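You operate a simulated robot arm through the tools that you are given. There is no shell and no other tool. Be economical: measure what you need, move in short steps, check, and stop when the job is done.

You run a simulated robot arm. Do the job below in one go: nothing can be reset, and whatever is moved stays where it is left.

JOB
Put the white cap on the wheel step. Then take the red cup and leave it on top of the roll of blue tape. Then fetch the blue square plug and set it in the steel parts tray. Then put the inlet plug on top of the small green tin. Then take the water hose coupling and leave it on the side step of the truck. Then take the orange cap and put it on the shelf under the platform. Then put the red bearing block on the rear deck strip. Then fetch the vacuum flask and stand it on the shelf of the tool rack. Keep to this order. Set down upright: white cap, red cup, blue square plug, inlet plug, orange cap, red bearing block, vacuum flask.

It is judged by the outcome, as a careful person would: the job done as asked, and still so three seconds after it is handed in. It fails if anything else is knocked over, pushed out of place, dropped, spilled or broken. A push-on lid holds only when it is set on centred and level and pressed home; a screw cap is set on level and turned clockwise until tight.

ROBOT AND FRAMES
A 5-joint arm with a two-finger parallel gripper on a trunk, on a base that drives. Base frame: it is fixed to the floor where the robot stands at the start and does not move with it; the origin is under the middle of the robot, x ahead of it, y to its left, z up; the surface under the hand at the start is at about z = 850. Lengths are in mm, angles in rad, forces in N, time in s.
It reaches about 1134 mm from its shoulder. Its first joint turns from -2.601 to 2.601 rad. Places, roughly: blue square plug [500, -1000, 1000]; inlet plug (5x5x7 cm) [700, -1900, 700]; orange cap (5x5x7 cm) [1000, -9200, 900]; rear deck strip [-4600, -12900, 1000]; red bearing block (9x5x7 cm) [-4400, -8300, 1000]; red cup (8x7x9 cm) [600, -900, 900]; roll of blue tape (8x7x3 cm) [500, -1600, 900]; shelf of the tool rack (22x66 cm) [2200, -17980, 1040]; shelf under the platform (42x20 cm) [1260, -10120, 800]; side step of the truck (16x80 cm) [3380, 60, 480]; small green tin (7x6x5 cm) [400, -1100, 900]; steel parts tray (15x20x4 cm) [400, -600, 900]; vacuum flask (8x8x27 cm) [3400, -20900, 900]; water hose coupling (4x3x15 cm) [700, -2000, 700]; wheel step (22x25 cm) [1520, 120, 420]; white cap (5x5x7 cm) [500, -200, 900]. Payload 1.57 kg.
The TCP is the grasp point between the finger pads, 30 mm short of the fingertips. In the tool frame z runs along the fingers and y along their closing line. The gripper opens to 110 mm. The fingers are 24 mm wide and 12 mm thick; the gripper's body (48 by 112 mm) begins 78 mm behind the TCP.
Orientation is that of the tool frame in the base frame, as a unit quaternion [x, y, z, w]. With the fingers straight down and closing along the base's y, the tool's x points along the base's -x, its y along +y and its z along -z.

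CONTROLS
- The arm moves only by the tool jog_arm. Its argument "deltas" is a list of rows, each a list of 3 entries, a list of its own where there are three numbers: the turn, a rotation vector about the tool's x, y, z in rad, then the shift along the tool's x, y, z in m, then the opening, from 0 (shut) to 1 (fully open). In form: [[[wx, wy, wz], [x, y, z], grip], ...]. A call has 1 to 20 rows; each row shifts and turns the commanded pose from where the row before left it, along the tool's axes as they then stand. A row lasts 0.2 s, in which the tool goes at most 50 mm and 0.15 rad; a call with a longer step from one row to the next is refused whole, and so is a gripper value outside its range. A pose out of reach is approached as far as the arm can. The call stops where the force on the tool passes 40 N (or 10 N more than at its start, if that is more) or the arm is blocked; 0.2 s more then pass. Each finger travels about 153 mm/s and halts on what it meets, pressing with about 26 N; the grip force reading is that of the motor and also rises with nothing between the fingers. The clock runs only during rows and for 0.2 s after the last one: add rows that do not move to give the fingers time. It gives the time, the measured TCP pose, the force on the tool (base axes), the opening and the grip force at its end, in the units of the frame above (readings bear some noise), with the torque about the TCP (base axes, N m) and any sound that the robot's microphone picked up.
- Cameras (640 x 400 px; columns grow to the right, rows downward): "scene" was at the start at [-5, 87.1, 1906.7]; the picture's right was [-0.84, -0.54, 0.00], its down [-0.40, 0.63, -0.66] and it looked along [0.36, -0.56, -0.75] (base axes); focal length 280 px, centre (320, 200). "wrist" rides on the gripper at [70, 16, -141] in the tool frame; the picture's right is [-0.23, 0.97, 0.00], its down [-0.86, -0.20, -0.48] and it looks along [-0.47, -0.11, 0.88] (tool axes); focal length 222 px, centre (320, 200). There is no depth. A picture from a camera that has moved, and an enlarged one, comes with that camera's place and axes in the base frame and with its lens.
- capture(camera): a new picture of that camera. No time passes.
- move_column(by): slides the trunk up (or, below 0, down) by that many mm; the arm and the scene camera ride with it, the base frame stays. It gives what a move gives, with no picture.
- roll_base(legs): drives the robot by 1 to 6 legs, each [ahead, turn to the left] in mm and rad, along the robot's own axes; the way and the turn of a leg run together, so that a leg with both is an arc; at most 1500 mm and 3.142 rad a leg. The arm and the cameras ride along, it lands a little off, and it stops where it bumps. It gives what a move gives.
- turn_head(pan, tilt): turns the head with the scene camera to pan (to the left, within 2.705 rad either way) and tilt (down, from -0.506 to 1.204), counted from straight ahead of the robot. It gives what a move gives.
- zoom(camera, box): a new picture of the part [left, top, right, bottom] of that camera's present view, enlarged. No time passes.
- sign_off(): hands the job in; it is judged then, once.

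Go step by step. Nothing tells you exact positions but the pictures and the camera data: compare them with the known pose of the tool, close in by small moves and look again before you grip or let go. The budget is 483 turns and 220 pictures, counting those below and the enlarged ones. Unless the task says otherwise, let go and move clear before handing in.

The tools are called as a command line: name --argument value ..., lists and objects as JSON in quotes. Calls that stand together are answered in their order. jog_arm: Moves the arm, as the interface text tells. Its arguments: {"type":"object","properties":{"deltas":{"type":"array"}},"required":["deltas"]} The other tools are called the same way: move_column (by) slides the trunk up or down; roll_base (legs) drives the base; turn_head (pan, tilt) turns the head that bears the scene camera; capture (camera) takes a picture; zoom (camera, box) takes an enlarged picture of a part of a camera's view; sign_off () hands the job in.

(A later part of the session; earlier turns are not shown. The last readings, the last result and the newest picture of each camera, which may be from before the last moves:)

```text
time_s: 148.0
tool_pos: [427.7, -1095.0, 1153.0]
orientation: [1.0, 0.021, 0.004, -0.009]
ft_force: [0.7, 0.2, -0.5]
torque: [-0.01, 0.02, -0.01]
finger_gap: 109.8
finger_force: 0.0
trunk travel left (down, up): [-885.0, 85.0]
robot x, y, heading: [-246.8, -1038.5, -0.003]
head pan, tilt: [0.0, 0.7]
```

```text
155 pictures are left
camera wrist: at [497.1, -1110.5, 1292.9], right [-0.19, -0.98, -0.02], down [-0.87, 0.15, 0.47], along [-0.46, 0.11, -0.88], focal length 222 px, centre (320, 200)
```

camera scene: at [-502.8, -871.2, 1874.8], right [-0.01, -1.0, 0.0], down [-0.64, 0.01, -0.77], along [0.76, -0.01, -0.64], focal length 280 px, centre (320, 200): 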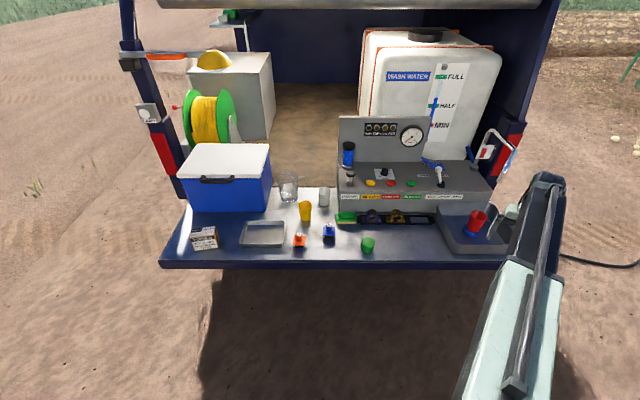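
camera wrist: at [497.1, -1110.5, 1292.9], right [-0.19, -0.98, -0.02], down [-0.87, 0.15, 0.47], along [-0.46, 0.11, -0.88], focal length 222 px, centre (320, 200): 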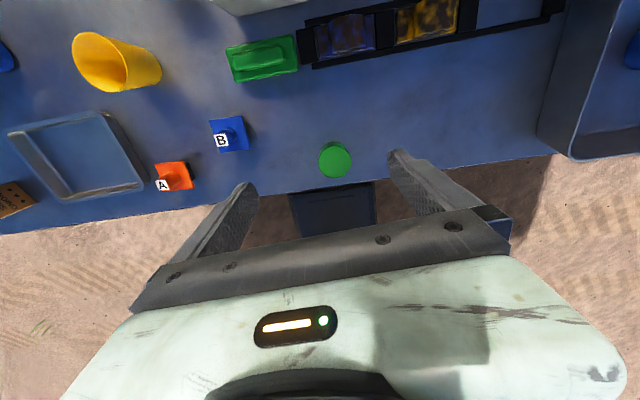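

jog_arm --deltas '[[[-0.018, -0.008, -0.02], [0.004, -0.0415, 0], 1], [[0, 0, 0], [0.004, -0.0415, 0], 1], [[0, 0, 0], [0.004, -0.0415, 0], 1], [[0, 0, 0], [0.004, -0.0415, 0], 1], [[0, 0, 0], [0, 0, 0], 1]]'

capture --camera "wrist"

```text
time_s: 149.2
tool_pos: [433.7, -1058.6, 1151.4]
orientation: [0.999, 0.049, 0.001, -0.007]
ft_force: [-0.9, 0.3, 0.4]
torque: [0.01, 0.03, 0.0]
finger_gap: 110.2
finger_force: 0.0
out of reach, approached as far as the arm can: row 1, 2, 3, 4
trunk travel left (down, up): [-885.0, 85.0]
robot x, y, heading: [-246.1, -1042.5, -0.004]
head pan, tilt: [0.0, 0.7]
```

```text
154 pictures are left
camera wrist: at [503.6, -1071.1, 1292.9], right [-0.13, -0.99, -0.01], down [-0.87, 0.11, 0.48], along [-0.47, 0.07, -0.88], focal length 222 px, centre (320, 200)
```

wrist: 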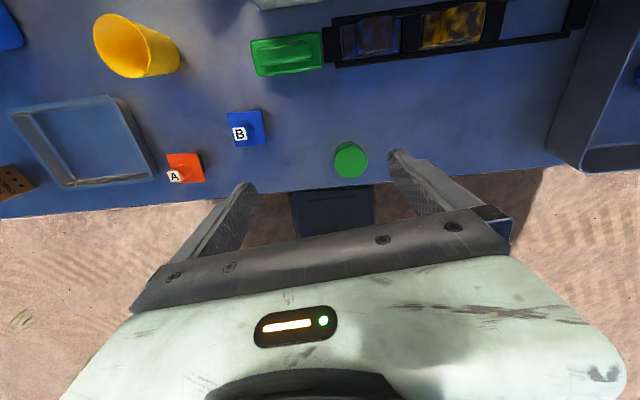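

jog_arm --deltas '[[[-0.014, 0, -0.09], [0, 0, 0], 1], [[0, 0, 0], [0, 0, 0], 1]]'

jog_arm --deltas '[[[0, 0, 0], [0.01, -0.04, 0], 1], [[0, 0, 0], [0, 0, 0], 1]]'

```text
time_s: 149.8
tool_pos: [432.9, -1059.8, 1150.9]
orientation: [0.997, 0.076, 0.001, 0.007]
ft_force: [0.5, -0.3, -0.2]
torque: [-0.02, -0.03, 0.02]
finger_gap: 109.9
finger_force: 0.1
trunk travel left (down, up): [-885.0, 85.0]
robot x, y, heading: [-245.6, -1042.4, -0.005]
head pan, tilt: [0.0, 0.7]
```

```text
time_s: 150.4
tool_pos: [434.9, -1026.7, 1151.8]
orientation: [0.997, 0.082, 0.0, 0.005]
ft_force: [-0.3, -0.5, 0.0]
torque: [-0.02, -0.01, -0.01]
finger_gap: 110.2
finger_force: 0.1
out of reach, approached as far as the arm can: row 1
trunk travel left (down, up): [-885.0, 85.0]
robot x, y, heading: [-245.4, -1039.5, -0.001]
head pan, tilt: [0.0, 0.7]
```

jog_arm --deltas '[[[0.011, 0, 0], [0, 0, 0], 1], [[0, 0, 0], [0, 0, 0], 1]]'

jog_arm --deltas '[[[0, 0, 0], [-0.003, -0.045, 0], 1], [[0, 0, 0], [-0.003, -0.045, 0], 1], [[0, 0, 0], [0, 0, 0], 1]]'

```text
time_s: 151.0
tool_pos: [435.4, -1028.1, 1151.0]
orientation: [0.997, 0.078, 0.0, 0.001]
ft_force: [0.1, 0.1, -0.1]
torque: [0.01, 0.04, 0.01]
finger_gap: 109.9
finger_force: 0.0
trunk travel left (down, up): [-885.0, 85.0]
robot x, y, heading: [-246.5, -1043.5, -0.003]
head pan, tilt: [0.0, 0.7]
```

```text
time_s: 151.8
tool_pos: [421.1, -1007.3, 1150.7]
orientation: [0.996, 0.093, 0.001, -0.006]
ft_force: [0.1, 0.1, 0.1]
torque: [0.02, 0.0, 0.01]
finger_gap: 110.0
finger_force: 0.1
out of reach, approached as far as the arm can: row 1, 2
trunk travel left (down, up): [-885.0, 85.0]
robot x, y, heading: [-244.7, -1042.7, -0.004]
head pan, tilt: [0.0, 0.7]
```

The arm seems pinned near its inner limit; I'll back the base a little for more radius and retry.

roll_base --legs '[[-150, 0]]'

jog_arm --deltas '[[[0, 0, 0], [0.045, 0, 0], 1], [[0, 0, 0], [0.045, 0, 0], 1], [[0, 0, 0], [0.045, 0, 0], 1], [[0, 0, 0], [0, 0, 0], 1]]'

jog_arm --deltas '[[[0, 0, 0], [0, -0.04, 0], 1], [[0, 0, 0], [0, -0.04, 0], 1], [[0, 0, 0], [0, 0, 0], 1]]'

```text
time_s: 153.2
tool_pos: [267.6, -1005.1, 1153.0]
orientation: [0.996, 0.094, 0.001, -0.006]
ft_force: [0.5, 0.4, 0.4]
torque: [-0.03, -0.01, 0.01]
finger_gap: 110.0
finger_force: 0.0
trunk travel left (down, up): [-885.0, 85.0]
robot x, y, heading: [-398.7, -1042.6, -0.007]
head pan, tilt: [0.0, 0.7]
```

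```text
time_s: 154.2
tool_pos: [399.7, -990.2, 1152.0]
orientation: [0.995, 0.098, 0.0, -0.007]
ft_force: [-0.5, -1.0, -0.1]
torque: [-0.01, 0.0, 0.01]
finger_gap: 109.9
finger_force: 0.2
out of reach, approached as far as the arm can: row 2, 3
trunk travel left (down, up): [-885.0, 85.0]
robot x, y, heading: [-394.7, -1040.9, -0.009]
head pan, tilt: [0.0, 0.7]
```

```text
time_s: 154.9
tool_pos: [392.3, -966.2, 1150.9]
orientation: [0.993, 0.113, 0.001, -0.012]
ft_force: [0.0, -0.3, -0.3]
torque: [0.0, -0.04, -0.04]
finger_gap: 110.1
finger_force: 0.1
out of reach, approached as far as the arm can: row 1, 2
trunk travel left (down, up): [-885.0, 85.0]
robot x, y, heading: [-400.0, -1047.2, -0.005]
head pan, tilt: [0.0, 0.7]
```

The tool yaw drifts with the arm: the wrist spin is at its end stop. I'll unwind it by half a turn (same closing line) and continue.

jog_arm --deltas '[[[0, 0, -0.15], [0, 0, 0], 1], [[0, 0, -0.15], [0, 0, 0], 1], [[0, 0, -0.15], [0, 0, 0], 1], [[0, 0, -0.15], [0, 0, 0], 1], [[0, 0, -0.15], [0, 0, 0], 1], [[0, 0, -0.15], [0, 0, 0], 1], [[0, 0, -0.15], [0, 0, 0], 1], [[0, 0, -0.15], [0, 0, 0], 1], [[0, 0, -0.15], [0, 0, 0], 1], [[0, 0, -0.15], [0, 0, 0], 1], [[0, 0, -0.15], [0, 0, 0], 1], [[0, 0, -0.15], [0, 0, 0], 1], [[0, 0, -0.15], [0, 0, 0], 1], [[0, 0, -0.15], [0, 0, 0], 1], [[0, 0, -0.15], [0, 0, 0], 1], [[0, 0, -0.15], [0, 0, 0], 1], [[0, 0, -0.15], [0, 0, 0], 1], [[0, 0, -0.15], [0, 0, 0], 1], [[0, 0, -0.15], [0, 0, 0], 1], [[0, 0, -0.066], [0, 0, 0], 1]]'

jog_arm --deltas '[[[0, 0, 0], [0, 0, 0], 1], [[0, 0, 0], [0, 0.03, 0], 1], [[0, 0, 0], [0, 0, 0], 1]]'

```text
time_s: 159.2
tool_pos: [392.5, -966.2, 1150.8]
orientation: [0.019, 1.0, 0.005, 0.0]
ft_force: [-0.2, -0.2, 0.5]
torque: [0.03, 0.01, 0.01]
finger_gap: 110.0
finger_force: 0.1
trunk travel left (down, up): [-885.0, 85.0]
robot x, y, heading: [-399.8, -1043.4, -0.011]
head pan, tilt: [0.0, 0.7]
```

```text
time_s: 159.9
tool_pos: [393.6, -937.6, 1151.6]
orientation: [0.02, 1.0, 0.005, 0.001]
ft_force: [-0.7, 0.3, -0.5]
torque: [-0.03, 0.0, -0.04]
finger_gap: 110.0
finger_force: 0.1
trunk travel left (down, up): [-885.0, 85.0]
robot x, y, heading: [-398.1, -1041.6, -0.002]
head pan, tilt: [0.0, 0.7]
```

jog_arm --deltas '[[[0.01, 0, 0.04], [0, 0, 0], 1], [[0, 0, 0], [-0.048, 0.008, 0], 1], [[0, 0, 0], [0, 0, 0.04], 1], [[0, 0, 0], [0, 0, 0], 1]]'

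capture --camera "wrist"

```text
time_s: 160.9
tool_pos: [439.7, -932.9, 1152.1]
orientation: [0.04, 0.999, 0.001, 0.0]
ft_force: [-0.4, 0.4, 0.5]
torque: [0.03, -0.04, -0.03]
finger_gap: 109.7
finger_force: 0.1
out of reach, approached as far as the arm can: row 3
trunk travel left (down, up): [-885.0, 85.0]
robot x, y, heading: [-399.6, -1040.7, -0.006]
head pan, tilt: [0.0, 0.7]
```

```text
153 pictures are left
camera wrist: at [371.7, -910.7, 1292.9], right [0.3, 0.95, 0.0], down [0.84, -0.27, 0.48], along [0.46, -0.15, -0.88], focal length 222 px, centre (320, 200)
```

wrist: 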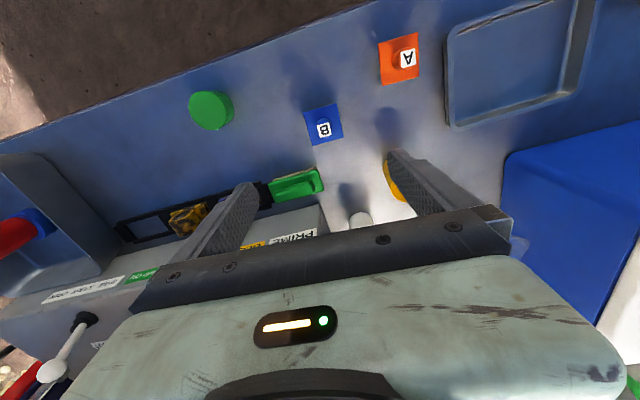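

jog_arm --deltas '[[[0, 0, 0], [-0.002, 0.004, 0], 0.7], [[0, 0, 0], [0, 0, 0], 0.6]]'

move_column --by -185

zoom --camera "wrist" --box '[220, 90, 420, 215]'

```text
time_s: 161.6
tool_pos: [443.3, -928.6, 1152.1]
orientation: [0.04, 0.999, 0.0, 0.0]
ft_force: [0.3, 0.1, 0.1]
torque: [0.0, -0.02, -0.01]
finger_gap: 66.1
finger_force: 0.0
trunk travel left (down, up): [-885.0, 85.0]
robot x, y, heading: [-400.1, -1040.0, -0.009]
head pan, tilt: [0.0, 0.7]
```

```text
time_s: 163.6
tool_pos: [443.1, -930.2, 966.5]
orientation: [0.039, 0.999, 0.0, 0.0]
ft_force: [0.5, 0.6, 0.4]
torque: [0.0, 0.01, 0.04]
finger_gap: 66.1
finger_force: 0.1
trunk travel left (down, up): [-700.0, 270.0]
robot x, y, heading: [-400.7, -1044.4, -0.005]
head pan, tilt: [0.0, 0.7]
```

```text
3.20 times, centred on (320, 152) of wrist
camera zoom: at [375.3, -907.4, 1107.9], right [0.3, 0.95, 0.0], down [0.84, -0.27, 0.48], along [0.46, -0.15, -0.88], focal length 711 px, centre (320, 352)
```

zoom: 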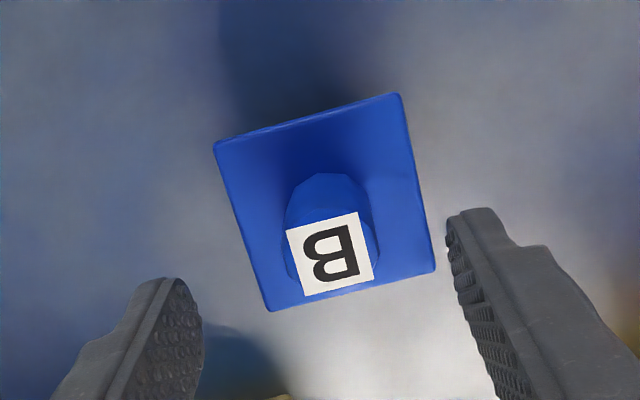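

move_column --by -35

capture --camera "wrist"

zoom --camera "scene" --box '[280, 170, 400, 260]'

```text
time_s: 164.4
tool_pos: [442.5, -930.3, 931.4]
orientation: [0.04, 0.999, 0.0, 0.0]
ft_force: [-0.5, 0.5, 0.0]
torque: [0.0, 0.0, -0.02]
finger_gap: 65.9
finger_force: 0.1
trunk travel left (down, up): [-665.0, 305.0]
robot x, y, heading: [-400.4, -1044.5, -0.007]
head pan, tilt: [0.0, 0.7]
```

```text
151 pictures are left
camera wrist: at [375.3, -907.4, 1072.9], right [0.3, 0.95, 0.0], down [0.84, -0.27, 0.48], along [0.46, -0.15, -0.88], focal length 222 px, centre (320, 200)
```

wrist: 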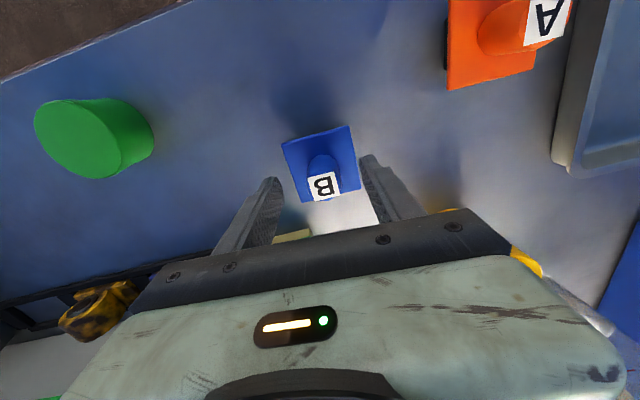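

```text
4.44 times, centred on (340, 215) of scene
camera zoom: at [-359.9, -874.2, 1654.8], right [-0.01, -1.0, 0.0], down [-0.64, 0.0, -0.76], along [0.76, -0.01, -0.64], focal length 1247 px, centre (231, 133)
```

zoom: 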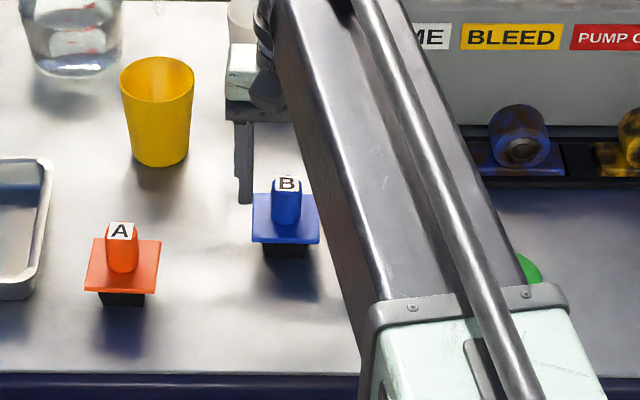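

move_column --by -10

jog_arm --deltas '[[[0, 0, 0], [0, 0, 0], 0.4], [[0, 0, 0], [0, 0, 0], 0.2], [[0, 0, 0], [0, 0, 0], 0.0], [[0, 0, 0], [0, 0, 0], 0.0], [[0, 0, 0], [0, 0, 0], 0.0]]'

move_column --by 80

capture --camera "wrist"

```text
time_s: 165.0
tool_pos: [443.3, -929.5, 921.9]
orientation: [0.04, 0.999, 0.0, -0.001]
ft_force: [-0.1, 0.5, -0.5]
torque: [0.02, 0.03, -0.03]
finger_gap: 66.0
finger_force: 0.1
trunk travel left (down, up): [-655.0, 315.0]
robot x, y, heading: [-399.9, -1041.1, -0.007]
head pan, tilt: [0.0, 0.7]
```

```text
time_s: 166.2
tool_pos: [443.3, -930.0, 920.2]
orientation: [0.04, 0.999, 0.0, 0.0]
ft_force: [-0.2, 0.7, 0.4]
torque: [0.04, 0.02, 0.02]
finger_gap: 26.4
finger_force: 25.9
trunk travel left (down, up): [-655.0, 315.0]
robot x, y, heading: [-402.0, -1042.9, -0.006]
head pan, tilt: [0.0, 0.7]
```

```text
time_s: 167.3
tool_pos: [444.1, -929.1, 1001.7]
orientation: [0.04, 0.999, 0.0, 0.0]
ft_force: [0.1, 1.4, 0.0]
torque: [0.01, -0.04, -0.01]
finger_gap: 26.5
finger_force: 26.0
trunk travel left (down, up): [-735.0, 235.0]
robot x, y, heading: [-400.7, -1040.5, -0.008]
head pan, tilt: [0.0, 0.7]
```

```text
149 pictures are left
camera wrist: at [375.5, -907.3, 1142.7], right [0.3, 0.95, 0.0], down [0.84, -0.27, 0.48], along [0.46, -0.15, -0.88], focal length 222 px, centre (320, 200)
```

wrist: 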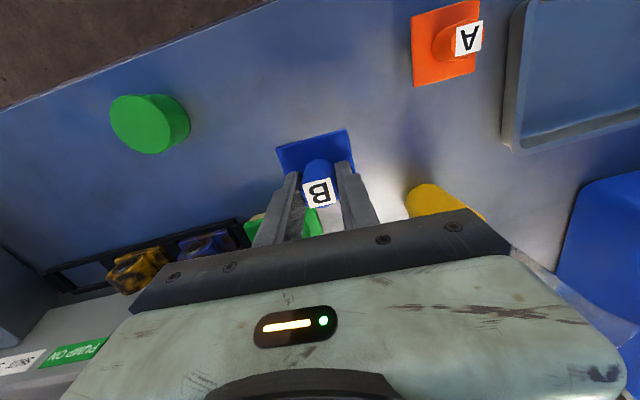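

move_column --by 70

jog_arm --deltas '[[[0, 0, 0], [0.0023, 0.0412, 0], 0], [[0, 0, 0], [0.0023, 0.0412, 0], 0], [[0, 0, 0], [0.0023, 0.0412, 0], 0], [[0, 0, 0], [0.0023, 0.0412, 0], 0], [[0, 0, 0], [0.0023, 0.0412, 0], 0], [[0, 0, 0], [0.0023, 0.0412, 0], 0], [[0, 0, 0], [0.0023, 0.0412, 0], 0], [[0, 0, 0], [0.0023, 0.0412, 0], 0], [[0, 0, 0], [0, 0, 0], 0]]'

capture --camera "wrist"

capture --camera "scene"

```text
time_s: 168.4
tool_pos: [442.7, -931.1, 1070.9]
orientation: [0.04, 0.999, 0.0, 0.0]
ft_force: [0.6, 0.1, 0.0]
torque: [-0.02, 0.01, 0.0]
finger_gap: 26.6
finger_force: 26.2
trunk travel left (down, up): [-805.0, 165.0]
robot x, y, heading: [-401.5, -1041.3, -0.007]
head pan, tilt: [0.0, 0.7]
```

```text
time_s: 170.4
tool_pos: [436.7, -607.8, 1071.6]
orientation: [0.04, 0.999, 0.002, 0.001]
ft_force: [0.4, -0.2, -1.0]
torque: [-0.02, 0.01, -0.02]
finger_gap: 26.6
finger_force: 26.1
out of reach, approached as far as the arm can: row 8
trunk travel left (down, up): [-805.0, 165.0]
robot x, y, heading: [-402.9, -1043.5, -0.008]
head pan, tilt: [0.0, 0.7]
```

```text
148 pictures are left
camera wrist: at [367.6, -587.1, 1212.6], right [0.3, 0.95, 0.0], down [0.84, -0.27, 0.48], along [0.46, -0.14, -0.88], focal length 222 px, centre (320, 200)
```

wrist: 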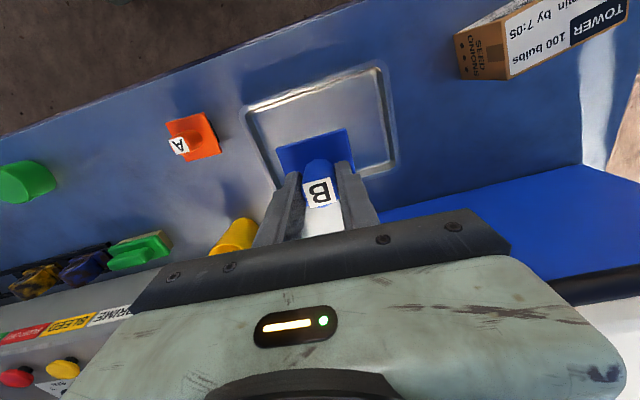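

```text
147 pictures are left
camera scene: at [-359.6, -873.8, 1794.8], right [-0.01, -1.0, 0.0], down [-0.64, 0.0, -0.76], along [0.76, -0.01, -0.64], focal length 280 px, centre (320, 200)
```

scene: 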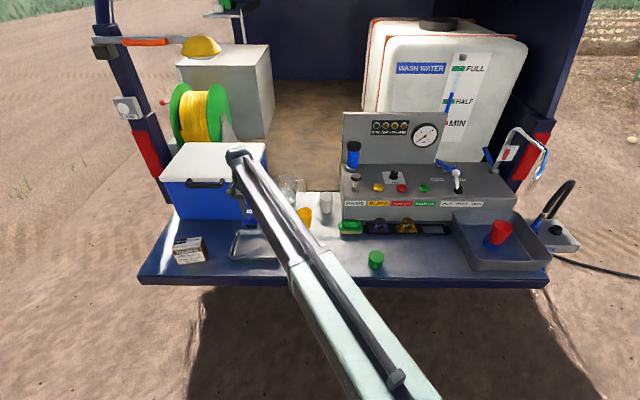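

The plug is over the tray (centre about 449, −599). Lowering.

move_column --by -138

move_column --by -6

move_column --by -3

capture --camera "wrist"

```text
time_s: 172.1
tool_pos: [435.7, -609.8, 934.3]
orientation: [0.04, 0.999, 0.0, 0.001]
ft_force: [-0.1, 0.8, -1.0]
torque: [-0.02, -0.01, 0.01]
finger_gap: 26.5
finger_force: 26.3
trunk travel left (down, up): [-667.0, 303.0]
robot x, y, heading: [-396.0, -1044.5, -0.007]
head pan, tilt: [0.0, 0.7]
```

```text
time_s: 172.6
tool_pos: [435.3, -609.7, 927.4]
orientation: [0.04, 0.999, 0.001, 0.001]
ft_force: [0.5, -0.4, -0.4]
torque: [0.03, 0.01, -0.01]
finger_gap: 26.5
finger_force: 25.9
trunk travel left (down, up): [-661.0, 309.0]
robot x, y, heading: [-399.7, -1039.2, -0.008]
head pan, tilt: [0.0, 0.7]
```

```text
time_s: 173.1
tool_pos: [435.3, -610.5, 926.2]
orientation: [0.04, 0.999, 0.001, 0.002]
ft_force: [6.7, 2.5, 22.7]
torque: [-0.06, -0.22, 0.0]
finger_gap: 26.7
finger_force: 25.9
trunk travel left (down, up): [-658.0, 312.0]
robot x, y, heading: [-399.1, -1041.5, -0.011]
head pan, tilt: [0.0, 0.7]
```

```text
146 pictures are left
camera wrist: at [366.8, -588.1, 1067.3], right [0.3, 0.95, 0.0], down [0.83, -0.27, 0.48], along [0.46, -0.14, -0.88], focal length 222 px, centre (320, 200)
```

wrist: 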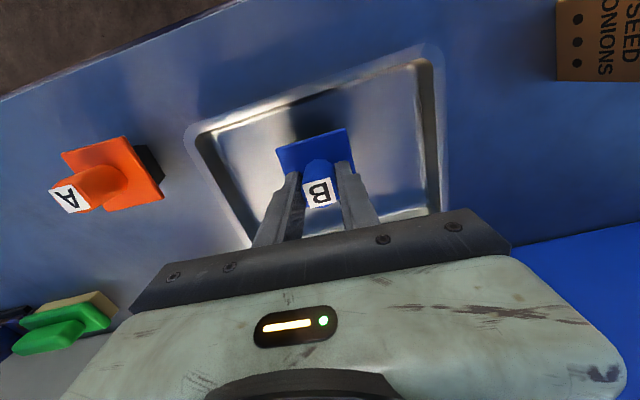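

move_column --by 2

jog_arm --deltas '[[[0, 0, 0], [0, 0, 0], 0.3], [[0, 0, 0], [0, 0, 0], 0.5], [[0, 0, 0], [0, 0, 0], 0.6], [[0, 0, 0], [0, 0, 0], 0.6]]'

move_column --by 200

capture --camera "wrist"

```text
time_s: 173.7
tool_pos: [436.2, -608.9, 926.6]
orientation: [0.04, 0.999, 0.001, 0.0]
ft_force: [-0.4, 0.1, -0.6]
torque: [-0.01, 0.02, -0.01]
finger_gap: 26.6
finger_force: 25.5
trunk travel left (down, up): [-660.0, 310.0]
robot x, y, heading: [-396.0, -1041.5, -0.009]
head pan, tilt: [0.0, 0.7]
```

```text
time_s: 174.7
tool_pos: [435.5, -610.4, 926.8]
orientation: [0.04, 0.999, 0.0, 0.001]
ft_force: [0.1, 0.5, 0.1]
torque: [0.0, 0.04, 0.03]
finger_gap: 66.0
finger_force: 0.0
trunk travel left (down, up): [-660.0, 310.0]
robot x, y, heading: [-395.9, -1039.7, -0.005]
head pan, tilt: [0.0, 0.7]
```

```text
time_s: 176.8
tool_pos: [436.0, -607.8, 1126.5]
orientation: [0.041, 0.999, 0.001, 0.001]
ft_force: [-0.1, -0.3, -0.2]
torque: [0.01, 0.02, -0.01]
finger_gap: 66.2
finger_force: 0.0
trunk travel left (down, up): [-860.0, 110.0]
robot x, y, heading: [-398.4, -1040.3, -0.01]
head pan, tilt: [0.0, 0.7]
```

```text
145 pictures are left
camera wrist: at [367.8, -587.6, 1267.6], right [0.3, 0.95, 0.0], down [0.84, -0.27, 0.48], along [0.46, -0.14, -0.88], focal length 222 px, centre (320, 200)
```

wrist: 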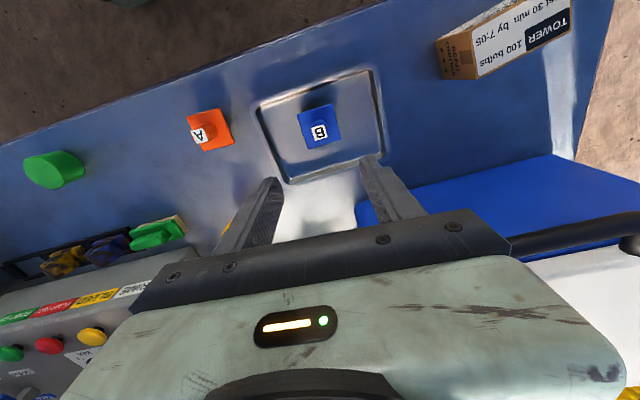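

Blue plug stands in the tray. Next the inlet plug: I'll drive to the right end of the truck and look at the inlet box.

roll_base --legs '[[-200, 0], [0, -1.57], [900, 0], [0, 1.57]]'

capture --camera "scene"

```text
time_s: 190.4
tool_pos: [223.9, -1517.3, 1126.8]
orientation: [0.044, 0.999, 0.006, 0.009]
ft_force: [-0.3, 0.1, -0.3]
torque: [-0.03, -0.05, 0.03]
finger_gap: 65.8
finger_force: 0.1
trunk travel left (down, up): [-860.0, 110.0]
robot x, y, heading: [-608.3, -1957.2, -0.022]
head pan, tilt: [0.0, 0.7]
```

```text
144 pictures are left
camera scene: at [-568.3, -1793.3, 1849.9], right [-0.02, -1.0, 0.0], down [-0.64, 0.01, -0.77], along [0.77, -0.02, -0.64], focal length 280 px, centre (320, 200)
```

scene: 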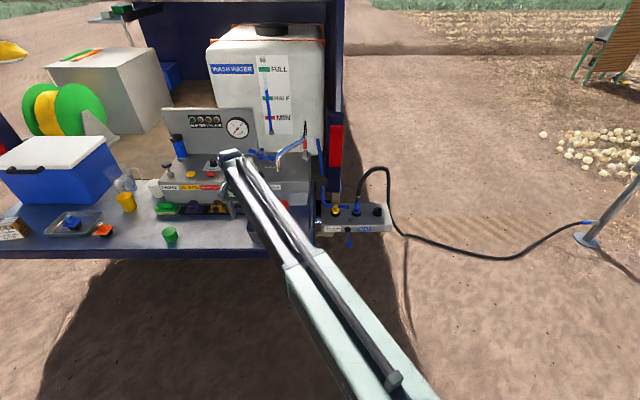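

zoom --camera "scene" --box '[300, 150, 440, 260]'

```text
3.64 times, centred on (370, 205) of scene
camera zoom: at [-568.3, -1793.3, 1849.9], right [-0.02, -1.0, 0.0], down [-0.64, 0.01, -0.77], along [0.77, -0.02, -0.64], focal length 1020 px, centre (138, 182)
```

zoom: 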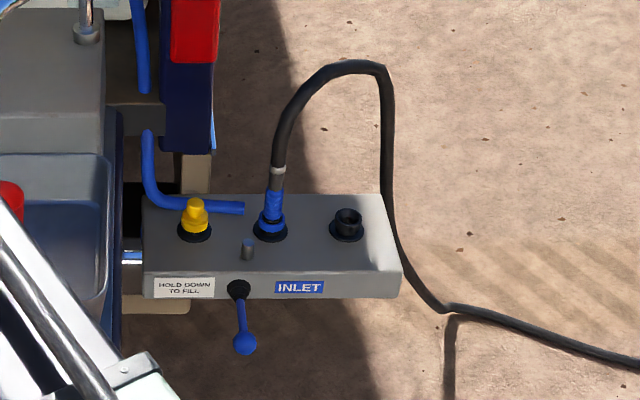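

The yellow plug sits in the box's left port near (671, −1919) and the hose coupling in the middle port near (671, −2040). I'll swing the arm over and drive ahead for a close look.

jog_arm --deltas '[[[0.011, 0.0185, 0], [0, -0.0448, 0], 0.6], [[0, 0, 0], [0, -0.0448, 0], 0.6], [[0, 0, 0], [0, -0.0448, 0], 0.6], [[0, 0, 0], [0, -0.0448, 0], 0.6], [[0, 0, 0], [0, -0.0448, 0], 0.6], [[0, 0, 0], [0, -0.0448, 0], 0.6], [[0, 0, 0], [0, -0.0448, 0], 0.6], [[0, 0, 0], [0, -0.0448, 0], 0.6], [[0, 0, 0], [0, -0.0448, 0], 0.6], [[0, 0, 0], [0, 0, 0], 0.6]]'

roll_base --legs '[[0, 0.02], [430, 0]]'

capture --camera "wrist"

turn_head --pan -0.25 --tilt 0.85

capture --camera "scene"

```text
time_s: 192.6
tool_pos: [188.4, -1917.3, 1125.5]
orientation: [0.044, 0.999, 0.0, -0.002]
ft_force: [-0.1, 0.3, 0.6]
torque: [0.05, -0.02, 0.02]
finger_gap: 66.1
finger_force: 0.0
trunk travel left (down, up): [-860.0, 110.0]
robot x, y, heading: [-609.9, -1960.7, -0.023]
head pan, tilt: [0.0, 0.7]
```

```text
time_s: 195.6
tool_pos: [619.8, -1899.4, 1126.4]
orientation: [0.033, 0.999, 0.0, -0.002]
ft_force: [-0.1, -0.1, 0.4]
torque: [-0.02, 0.0, -0.01]
finger_gap: 65.8
finger_force: 0.1
trunk travel left (down, up): [-860.0, 110.0]
robot x, y, heading: [-175.5, -1959.2, 0.004]
head pan, tilt: [0.0, 0.7]
```

```text
142 pictures are left
camera wrist: at [550.5, -1878.4, 1267.8], right [0.29, 0.96, 0.0], down [0.84, -0.25, 0.48], along [0.45, -0.14, -0.88], focal length 222 px, centre (320, 200)
```

wrist: 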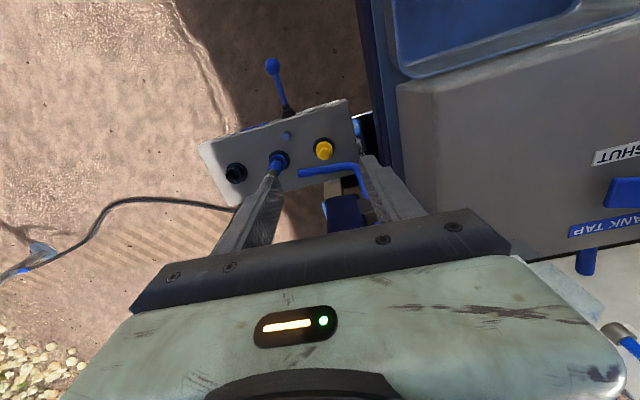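

```text
time_s: 196.3
tool_pos: [617.9, -1898.9, 1128.0]
orientation: [0.033, 0.999, 0.001, -0.001]
ft_force: [0.1, -0.1, 0.7]
torque: [0.0, 0.02, -0.02]
finger_gap: 66.3
finger_force: 0.0
trunk travel left (down, up): [-860.0, 110.0]
robot x, y, heading: [-175.0, -1961.2, 0.004]
head pan, tilt: [-0.25, 0.85]
```

```text
141 pictures are left
camera scene: at [-148.8, -1812.1, 1837.6], right [-0.24, -0.97, 0.0], down [-0.73, 0.18, -0.66], along [0.64, -0.16, -0.75], focal length 280 px, centre (320, 200)
```

scene: 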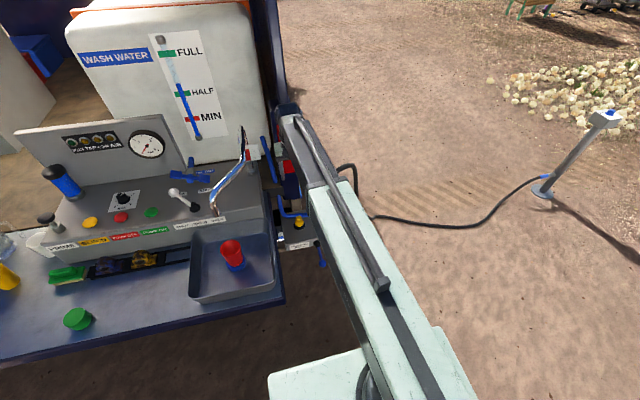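

jog_arm --deltas '[[[0, 0, 0], [-0.037, -0.006, 0], 0.6], [[0, 0, 0], [-0.037, -0.005, 0], 0.6], [[0, 0, 0], [0, 0, 0], 0.6]]'

move_column --by -230

capture --camera "wrist"

```text
time_s: 197.1
tool_pos: [690.3, -1914.7, 1126.9]
orientation: [0.032, 0.999, 0.0, -0.003]
ft_force: [0.1, -0.3, 0.4]
torque: [-0.02, -0.02, -0.01]
finger_gap: 66.1
finger_force: 0.0
trunk travel left (down, up): [-860.0, 110.0]
robot x, y, heading: [-174.5, -1959.5, 0.002]
head pan, tilt: [-0.25, 0.85]
```

```text
time_s: 199.6
tool_pos: [691.0, -1914.9, 896.2]
orientation: [0.033, 0.999, 0.0, -0.002]
ft_force: [-0.5, -0.2, -0.1]
torque: [0.01, 0.03, 0.01]
finger_gap: 66.1
finger_force: 0.0
trunk travel left (down, up): [-630.0, 340.0]
robot x, y, heading: [-179.3, -1957.8, 0.004]
head pan, tilt: [-0.25, 0.85]
```

```text
140 pictures are left
camera wrist: at [623.0, -1893.6, 1038.1], right [0.29, 0.96, 0.0], down [0.84, -0.25, 0.48], along [0.46, -0.14, -0.88], focal length 222 px, centre (320, 200)
```

wrist: 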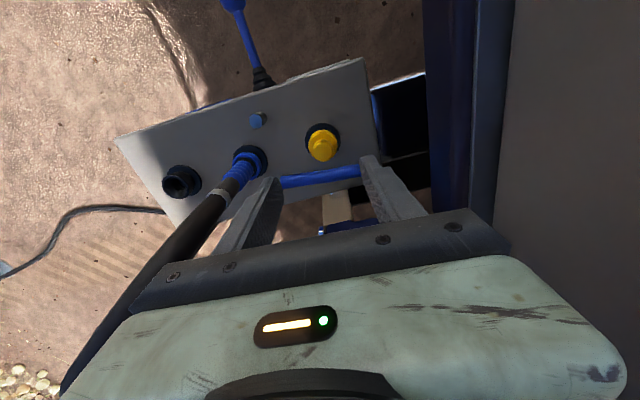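

zoom --camera "wrist" --box '[220, 80, 420, 205]'

```text
3.20 times, centred on (320, 142) of wrist
camera zoom: at [623.0, -1893.6, 1038.1], right [0.29, 0.96, 0.0], down [0.84, -0.25, 0.48], along [0.46, -0.14, -0.88], focal length 711 px, centre (320, 384)
```

zoom: 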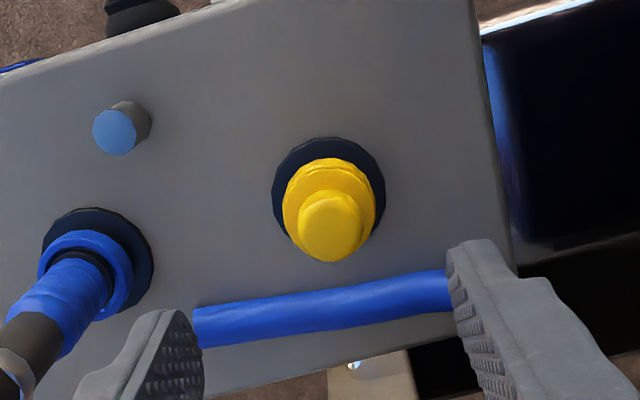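

jog_arm --deltas '[[[0, 0, 0], [-0.0105, 0.001, 0], 0.6], [[0, 0, 0], [0, 0, 0], 0.55]]'

move_column --by -105

capture --camera "wrist"

```text
time_s: 200.2
tool_pos: [701.3, -1914.5, 895.6]
orientation: [0.033, 0.999, 0.001, -0.001]
ft_force: [0.3, 0.2, 0.1]
torque: [-0.03, 0.01, 0.01]
finger_gap: 60.4
finger_force: 0.1
trunk travel left (down, up): [-630.0, 340.0]
robot x, y, heading: [-179.2, -1960.2, 0.002]
head pan, tilt: [-0.25, 0.85]
```

```text
time_s: 201.5
tool_pos: [700.4, -1914.9, 792.3]
orientation: [0.032, 0.999, -0.001, -0.001]
ft_force: [-0.9, 0.2, 0.8]
torque: [-0.03, 0.02, -0.01]
finger_gap: 60.4
finger_force: 0.1
trunk travel left (down, up): [-525.0, 445.0]
robot x, y, heading: [-177.2, -1957.8, 0.005]
head pan, tilt: [-0.25, 0.85]
```

```text
138 pictures are left
camera wrist: at [633.8, -1894.2, 933.1], right [0.29, 0.96, 0.0], down [0.84, -0.25, 0.48], along [0.46, -0.14, -0.88], focal length 222 px, centre (320, 200)
```

wrist: 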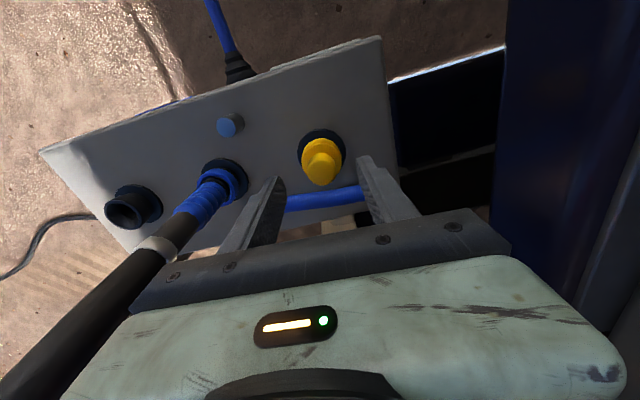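

zoom --camera "wrist" --box '[220, 80, 420, 205]'

```text
3.20 times, centred on (320, 142) of wrist
camera zoom: at [633.8, -1894.2, 933.1], right [0.29, 0.96, 0.0], down [0.84, -0.25, 0.48], along [0.46, -0.14, -0.88], focal length 711 px, centre (320, 384)
```

zoom: 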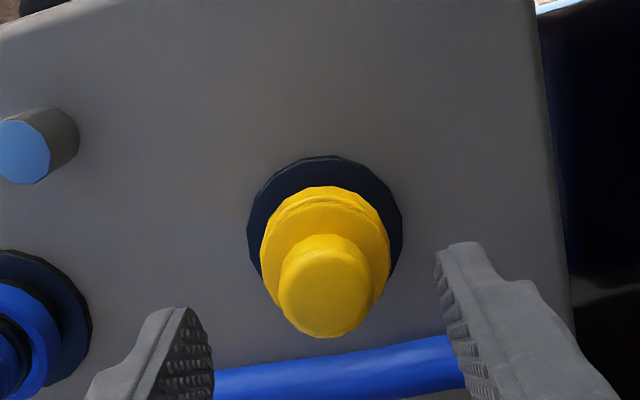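

move_column --by -25

zoom --camera "wrist" --box '[220, 80, 420, 205]'

```text
time_s: 202.2
tool_pos: [701.8, -1914.6, 766.3]
orientation: [0.033, 0.999, 0.001, -0.002]
ft_force: [0.2, 0.1, -0.1]
torque: [0.0, 0.02, -0.02]
finger_gap: 60.2
finger_force: 0.0
trunk travel left (down, up): [-500.0, 470.0]
robot x, y, heading: [-177.5, -1963.6, 0.008]
head pan, tilt: [-0.25, 0.85]
```

```text
3.20 times, centred on (320, 142) of wrist
camera zoom: at [633.8, -1894.2, 908.0], right [0.29, 0.96, 0.0], down [0.84, -0.25, 0.48], along [0.46, -0.14, -0.88], focal length 711 px, centre (320, 384)
```

zoom: 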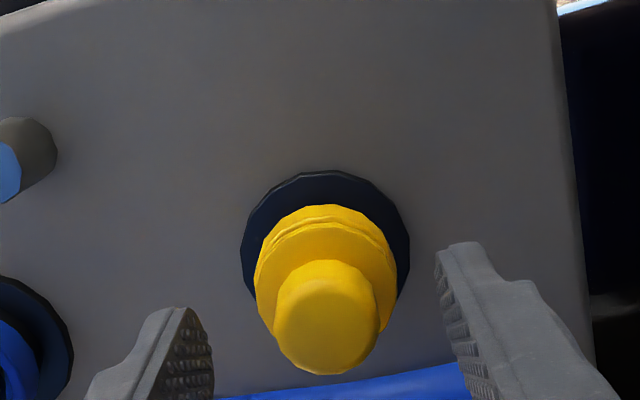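

move_column --by -18

jog_arm --deltas '[[[0, 0, 0], [0, 0, 0], 0.4], [[0, 0, 0], [0, 0, 0], 0.2], [[0, 0, 0], [0, 0, 0], 0.0], [[0, 0, 0], [0, 0, 0], 0.0], [[0, 0, 0], [0, 0, 0], 0.0]]'

zoom --camera "wrist" --box '[220, 80, 420, 205]'

```text
time_s: 202.9
tool_pos: [700.9, -1914.4, 747.2]
orientation: [0.032, 0.999, 0.0, -0.002]
ft_force: [0.0, 0.1, -0.9]
torque: [-0.02, 0.01, 0.02]
finger_gap: 60.8
finger_force: 0.0
trunk travel left (down, up): [-482.0, 488.0]
robot x, y, heading: [-178.1, -1960.7, 0.006]
head pan, tilt: [-0.25, 0.85]
```

```text
time_s: 204.1
tool_pos: [701.6, -1915.8, 748.7]
orientation: [0.033, 0.999, 0.0, -0.001]
ft_force: [-0.2, 0.6, 0.4]
torque: [0.03, 0.02, 0.01]
finger_gap: 28.2
finger_force: 25.7
trunk travel left (down, up): [-482.0, 488.0]
robot x, y, heading: [-177.2, -1964.7, 0.001]
head pan, tilt: [-0.25, 0.85]
```

```text
3.20 times, centred on (320, 142) of wrist
camera zoom: at [633.8, -1894.2, 890.1], right [0.29, 0.96, 0.0], down [0.84, -0.25, 0.48], along [0.46, -0.14, -0.88], focal length 711 px, centre (320, 384)
```

zoom: 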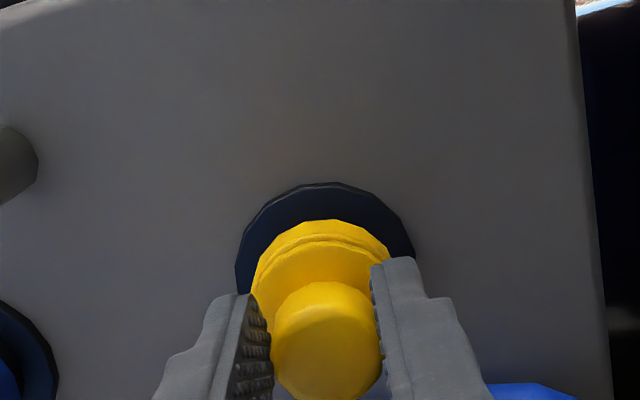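

move_column --by 15

zoom --camera "wrist" --box '[220, 80, 420, 205]'

```text
time_s: 204.7
tool_pos: [701.8, -1915.4, 763.4]
orientation: [0.032, 0.999, 0.001, -0.002]
ft_force: [1.2, -0.1, 0.5]
torque: [0.03, 0.02, 0.01]
finger_gap: 28.2
finger_force: 25.9
trunk travel left (down, up): [-497.0, 473.0]
robot x, y, heading: [-177.5, -1957.4, 0.001]
head pan, tilt: [-0.25, 0.85]
```

```text
3.20 times, centred on (320, 142) of wrist
camera zoom: at [633.9, -1894.1, 905.0], right [0.29, 0.96, 0.0], down [0.84, -0.25, 0.48], along [0.46, -0.14, -0.88], focal length 711 px, centre (320, 384)
```

zoom: 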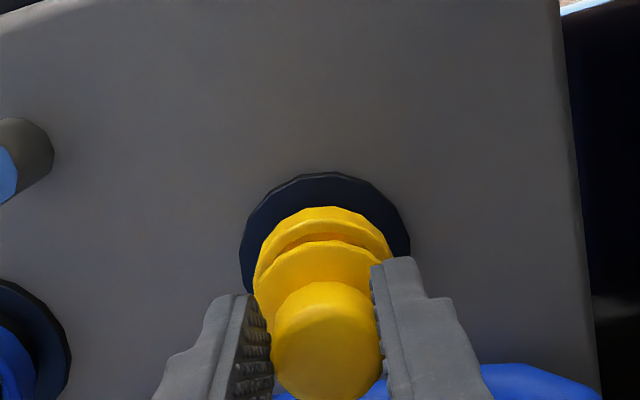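

move_column --by 60

zoom --camera "wrist" --box '[220, 80, 420, 205]'

```text
time_s: 205.7
tool_pos: [702.5, -1915.0, 823.7]
orientation: [0.032, 0.999, -0.001, -0.002]
ft_force: [-0.5, 0.1, -0.5]
torque: [-0.01, 0.01, -0.05]
finger_gap: 28.0
finger_force: 26.0
trunk travel left (down, up): [-557.0, 413.0]
robot x, y, heading: [-175.4, -1961.5, 0.008]
head pan, tilt: [-0.25, 0.85]
```

```text
3.20 times, centred on (320, 142) of wrist
camera zoom: at [633.9, -1894.1, 965.0], right [0.29, 0.96, 0.0], down [0.84, -0.25, 0.48], along [0.46, -0.14, -0.88], focal length 711 px, centre (320, 384)
```

zoom: 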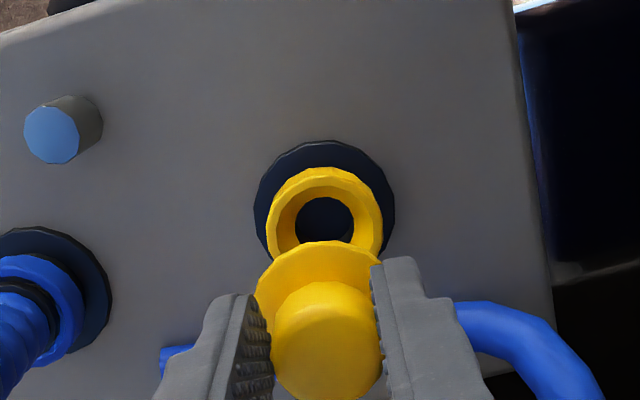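

The plug is out of its socket. Raising and driving back to the green tin.

move_column --by 330

roll_base --legs '[[-450, 0], [0, 1.57], [850, 0], [0, -1.57]]'

turn_head --pan 0 --tilt 0.7

capture --camera "scene"

capture --camera "wrist"

```text
time_s: 209.0
tool_pos: [700.9, -1916.2, 1152.9]
orientation: [0.032, 0.999, 0.0, -0.002]
ft_force: [0.3, 0.2, -0.6]
torque: [-0.01, 0.0, 0.02]
finger_gap: 28.2
finger_force: 26.2
trunk travel left (down, up): [-887.0, 83.0]
robot x, y, heading: [-177.6, -1962.7, -0.0]
head pan, tilt: [-0.25, 0.85]
```

```text
time_s: 223.5
tool_pos: [209.7, -1008.3, 1153.9]
orientation: [0.002, 1.0, 0.0, -0.002]
ft_force: [-0.2, -0.5, -0.5]
torque: [0.02, -0.01, -0.02]
finger_gap: 27.7
finger_force: 25.3
trunk travel left (down, up): [-887.0, 83.0]
robot x, y, heading: [-665.2, -1070.2, 0.069]
head pan, tilt: [-0.25, 0.85]
```

```text
time_s: 224.3
tool_pos: [209.5, -1008.0, 1153.5]
orientation: [0.002, 1.0, 0.0, -0.001]
ft_force: [-0.1, -0.7, 0.3]
torque: [0.02, -0.01, -0.04]
finger_gap: 27.6
finger_force: 25.9
trunk travel left (down, up): [-887.0, 83.0]
robot x, y, heading: [-663.7, -1070.7, 0.07]
head pan, tilt: [0.0, 0.7]
```

```text
132 pictures are left
camera scene: at [-641.1, -900.4, 1876.8], right [0.07, -1.0, 0.0], down [-0.64, -0.05, -0.76], along [0.76, 0.05, -0.64], focal length 280 px, centre (320, 200)
```

scene: 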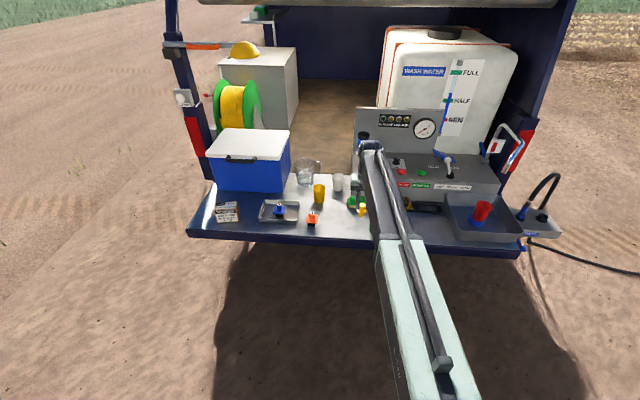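

```text
131 pictures are left
camera wrist: at [140.9, -991.4, 1295.0], right [0.23, 0.97, 0.0], down [0.86, -0.2, 0.48], along [0.46, -0.11, -0.88], focal length 222 px, centre (320, 200)
```

wrist: 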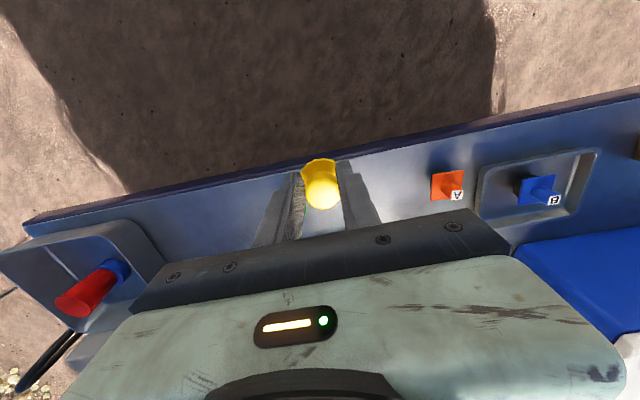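

roll_base --legs '[[0, -0.07], [110, 0]]'

jog_arm --deltas '[[[0, 0, 0], [0, -0.034, 0], 0], [[0, 0, 0], [0, 0, 0], 0]]'

capture --camera "wrist"

```text
time_s: 226.0
tool_pos: [330.9, -1071.6, 1152.6]
orientation: [0.038, 0.999, 0.0, -0.002]
ft_force: [0.5, -1.1, -0.1]
torque: [-0.03, 0.01, -0.01]
finger_gap: 27.8
finger_force: 25.7
trunk travel left (down, up): [-887.0, 83.0]
robot x, y, heading: [-548.7, -1068.7, 0.002]
head pan, tilt: [0.0, 0.7]
```

```text
time_s: 226.6
tool_pos: [325.9, -1106.9, 1154.2]
orientation: [0.037, 0.999, 0.0, -0.001]
ft_force: [0.1, 0.0, 0.3]
torque: [-0.01, 0.06, 0.01]
finger_gap: 27.6
finger_force: 26.0
trunk travel left (down, up): [-887.0, 83.0]
robot x, y, heading: [-553.0, -1072.4, -0.002]
head pan, tilt: [0.0, 0.7]
```

```text
130 pictures are left
camera wrist: at [258.4, -1084.8, 1295.0], right [0.3, 0.95, 0.0], down [0.84, -0.26, 0.48], along [0.45, -0.14, -0.88], focal length 222 px, centre (320, 200)
```

wrist: 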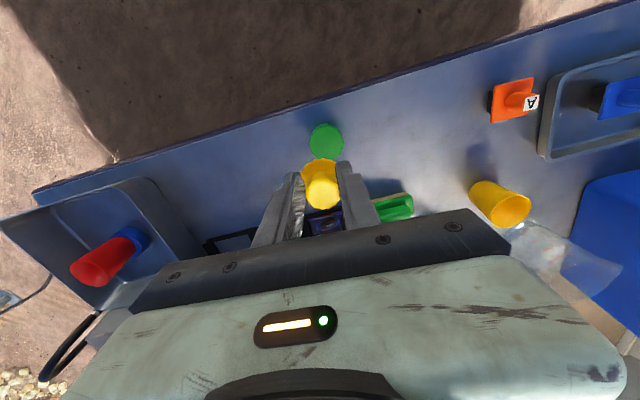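

jog_arm --deltas '[[[0, 0, 0], [-0.027, 0.006, 0], 0], [[0, 0, 0], [0, 0, 0], 0]]'

move_column --by -140

capture --camera "wrist"

capture --camera "scene"

```text
time_s: 227.2
tool_pos: [355.1, -1100.8, 1152.8]
orientation: [0.038, 0.999, 0.0, -0.002]
ft_force: [-0.5, 0.4, 0.3]
torque: [-0.01, 0.0, -0.01]
finger_gap: 27.7
finger_force: 26.1
trunk travel left (down, up): [-887.0, 83.0]
robot x, y, heading: [-549.7, -1073.6, -0.001]
head pan, tilt: [0.0, 0.7]
```

```text
time_s: 228.8
tool_pos: [355.1, -1102.0, 1013.6]
orientation: [0.037, 0.999, 0.001, -0.001]
ft_force: [-0.3, -0.2, -1.4]
torque: [0.01, -0.02, 0.03]
finger_gap: 27.7
finger_force: 26.0
trunk travel left (down, up): [-747.0, 223.0]
robot x, y, heading: [-554.2, -1072.8, 0.0]
head pan, tilt: [0.0, 0.7]
```

```text
129 pictures are left
camera wrist: at [286.3, -1080.3, 1155.1], right [0.3, 0.95, 0.0], down [0.84, -0.26, 0.48], along [0.45, -0.14, -0.88], focal length 222 px, centre (320, 200)
```

wrist: 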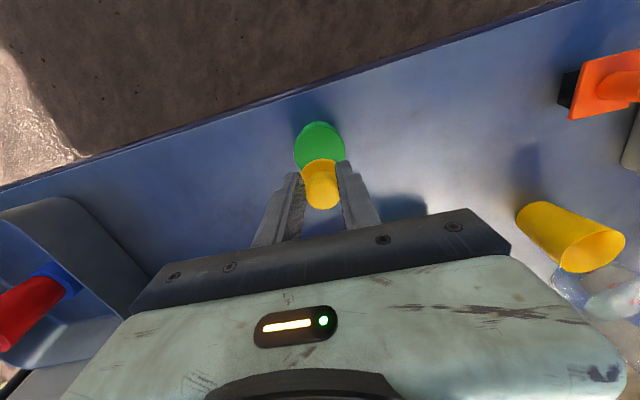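

```text
128 pictures are left
camera scene: at [-511.4, -902.7, 1736.8], right [0.0, -1.0, 0.0], down [-0.64, 0.0, -0.76], along [0.76, 0.0, -0.64], focal length 280 px, centre (320, 200)
```

scene: 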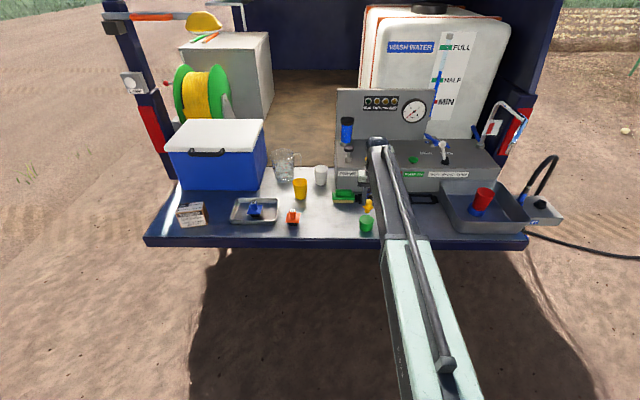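

zoom --camera "scene" --box '[340, 180, 400, 245]'

zoom --camera "wrist" --box '[260, 100, 400, 220]'

```text
6.15 times, centred on (370, 212) of scene
camera zoom: at [-511.4, -902.7, 1736.8], right [0.0, -1.0, 0.0], down [-0.64, 0.0, -0.76], along [0.76, 0.0, -0.64], focal length 1726 px, centre (12, 123)
```

zoom: 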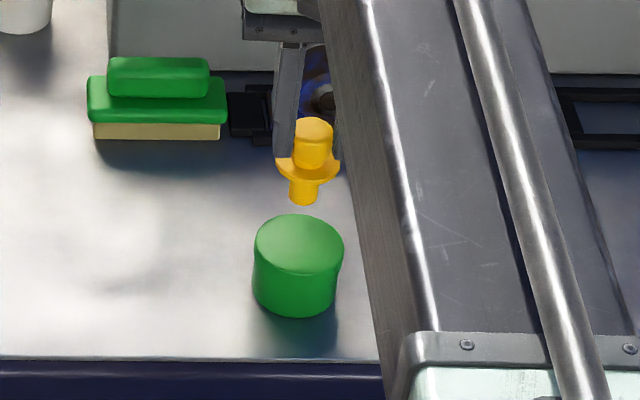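

```text
3.33 times, centred on (330, 160) of wrist
camera zoom: at [286.3, -1080.3, 1155.1], right [0.3, 0.95, 0.0], down [0.84, -0.26, 0.48], along [0.45, -0.14, -0.88], focal length 740 px, centre (287, 333)
```

zoom: 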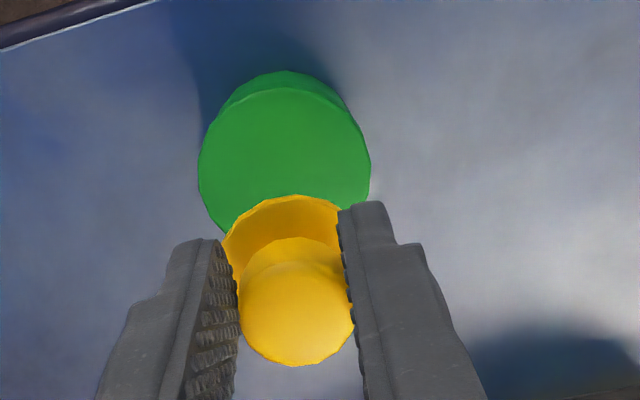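

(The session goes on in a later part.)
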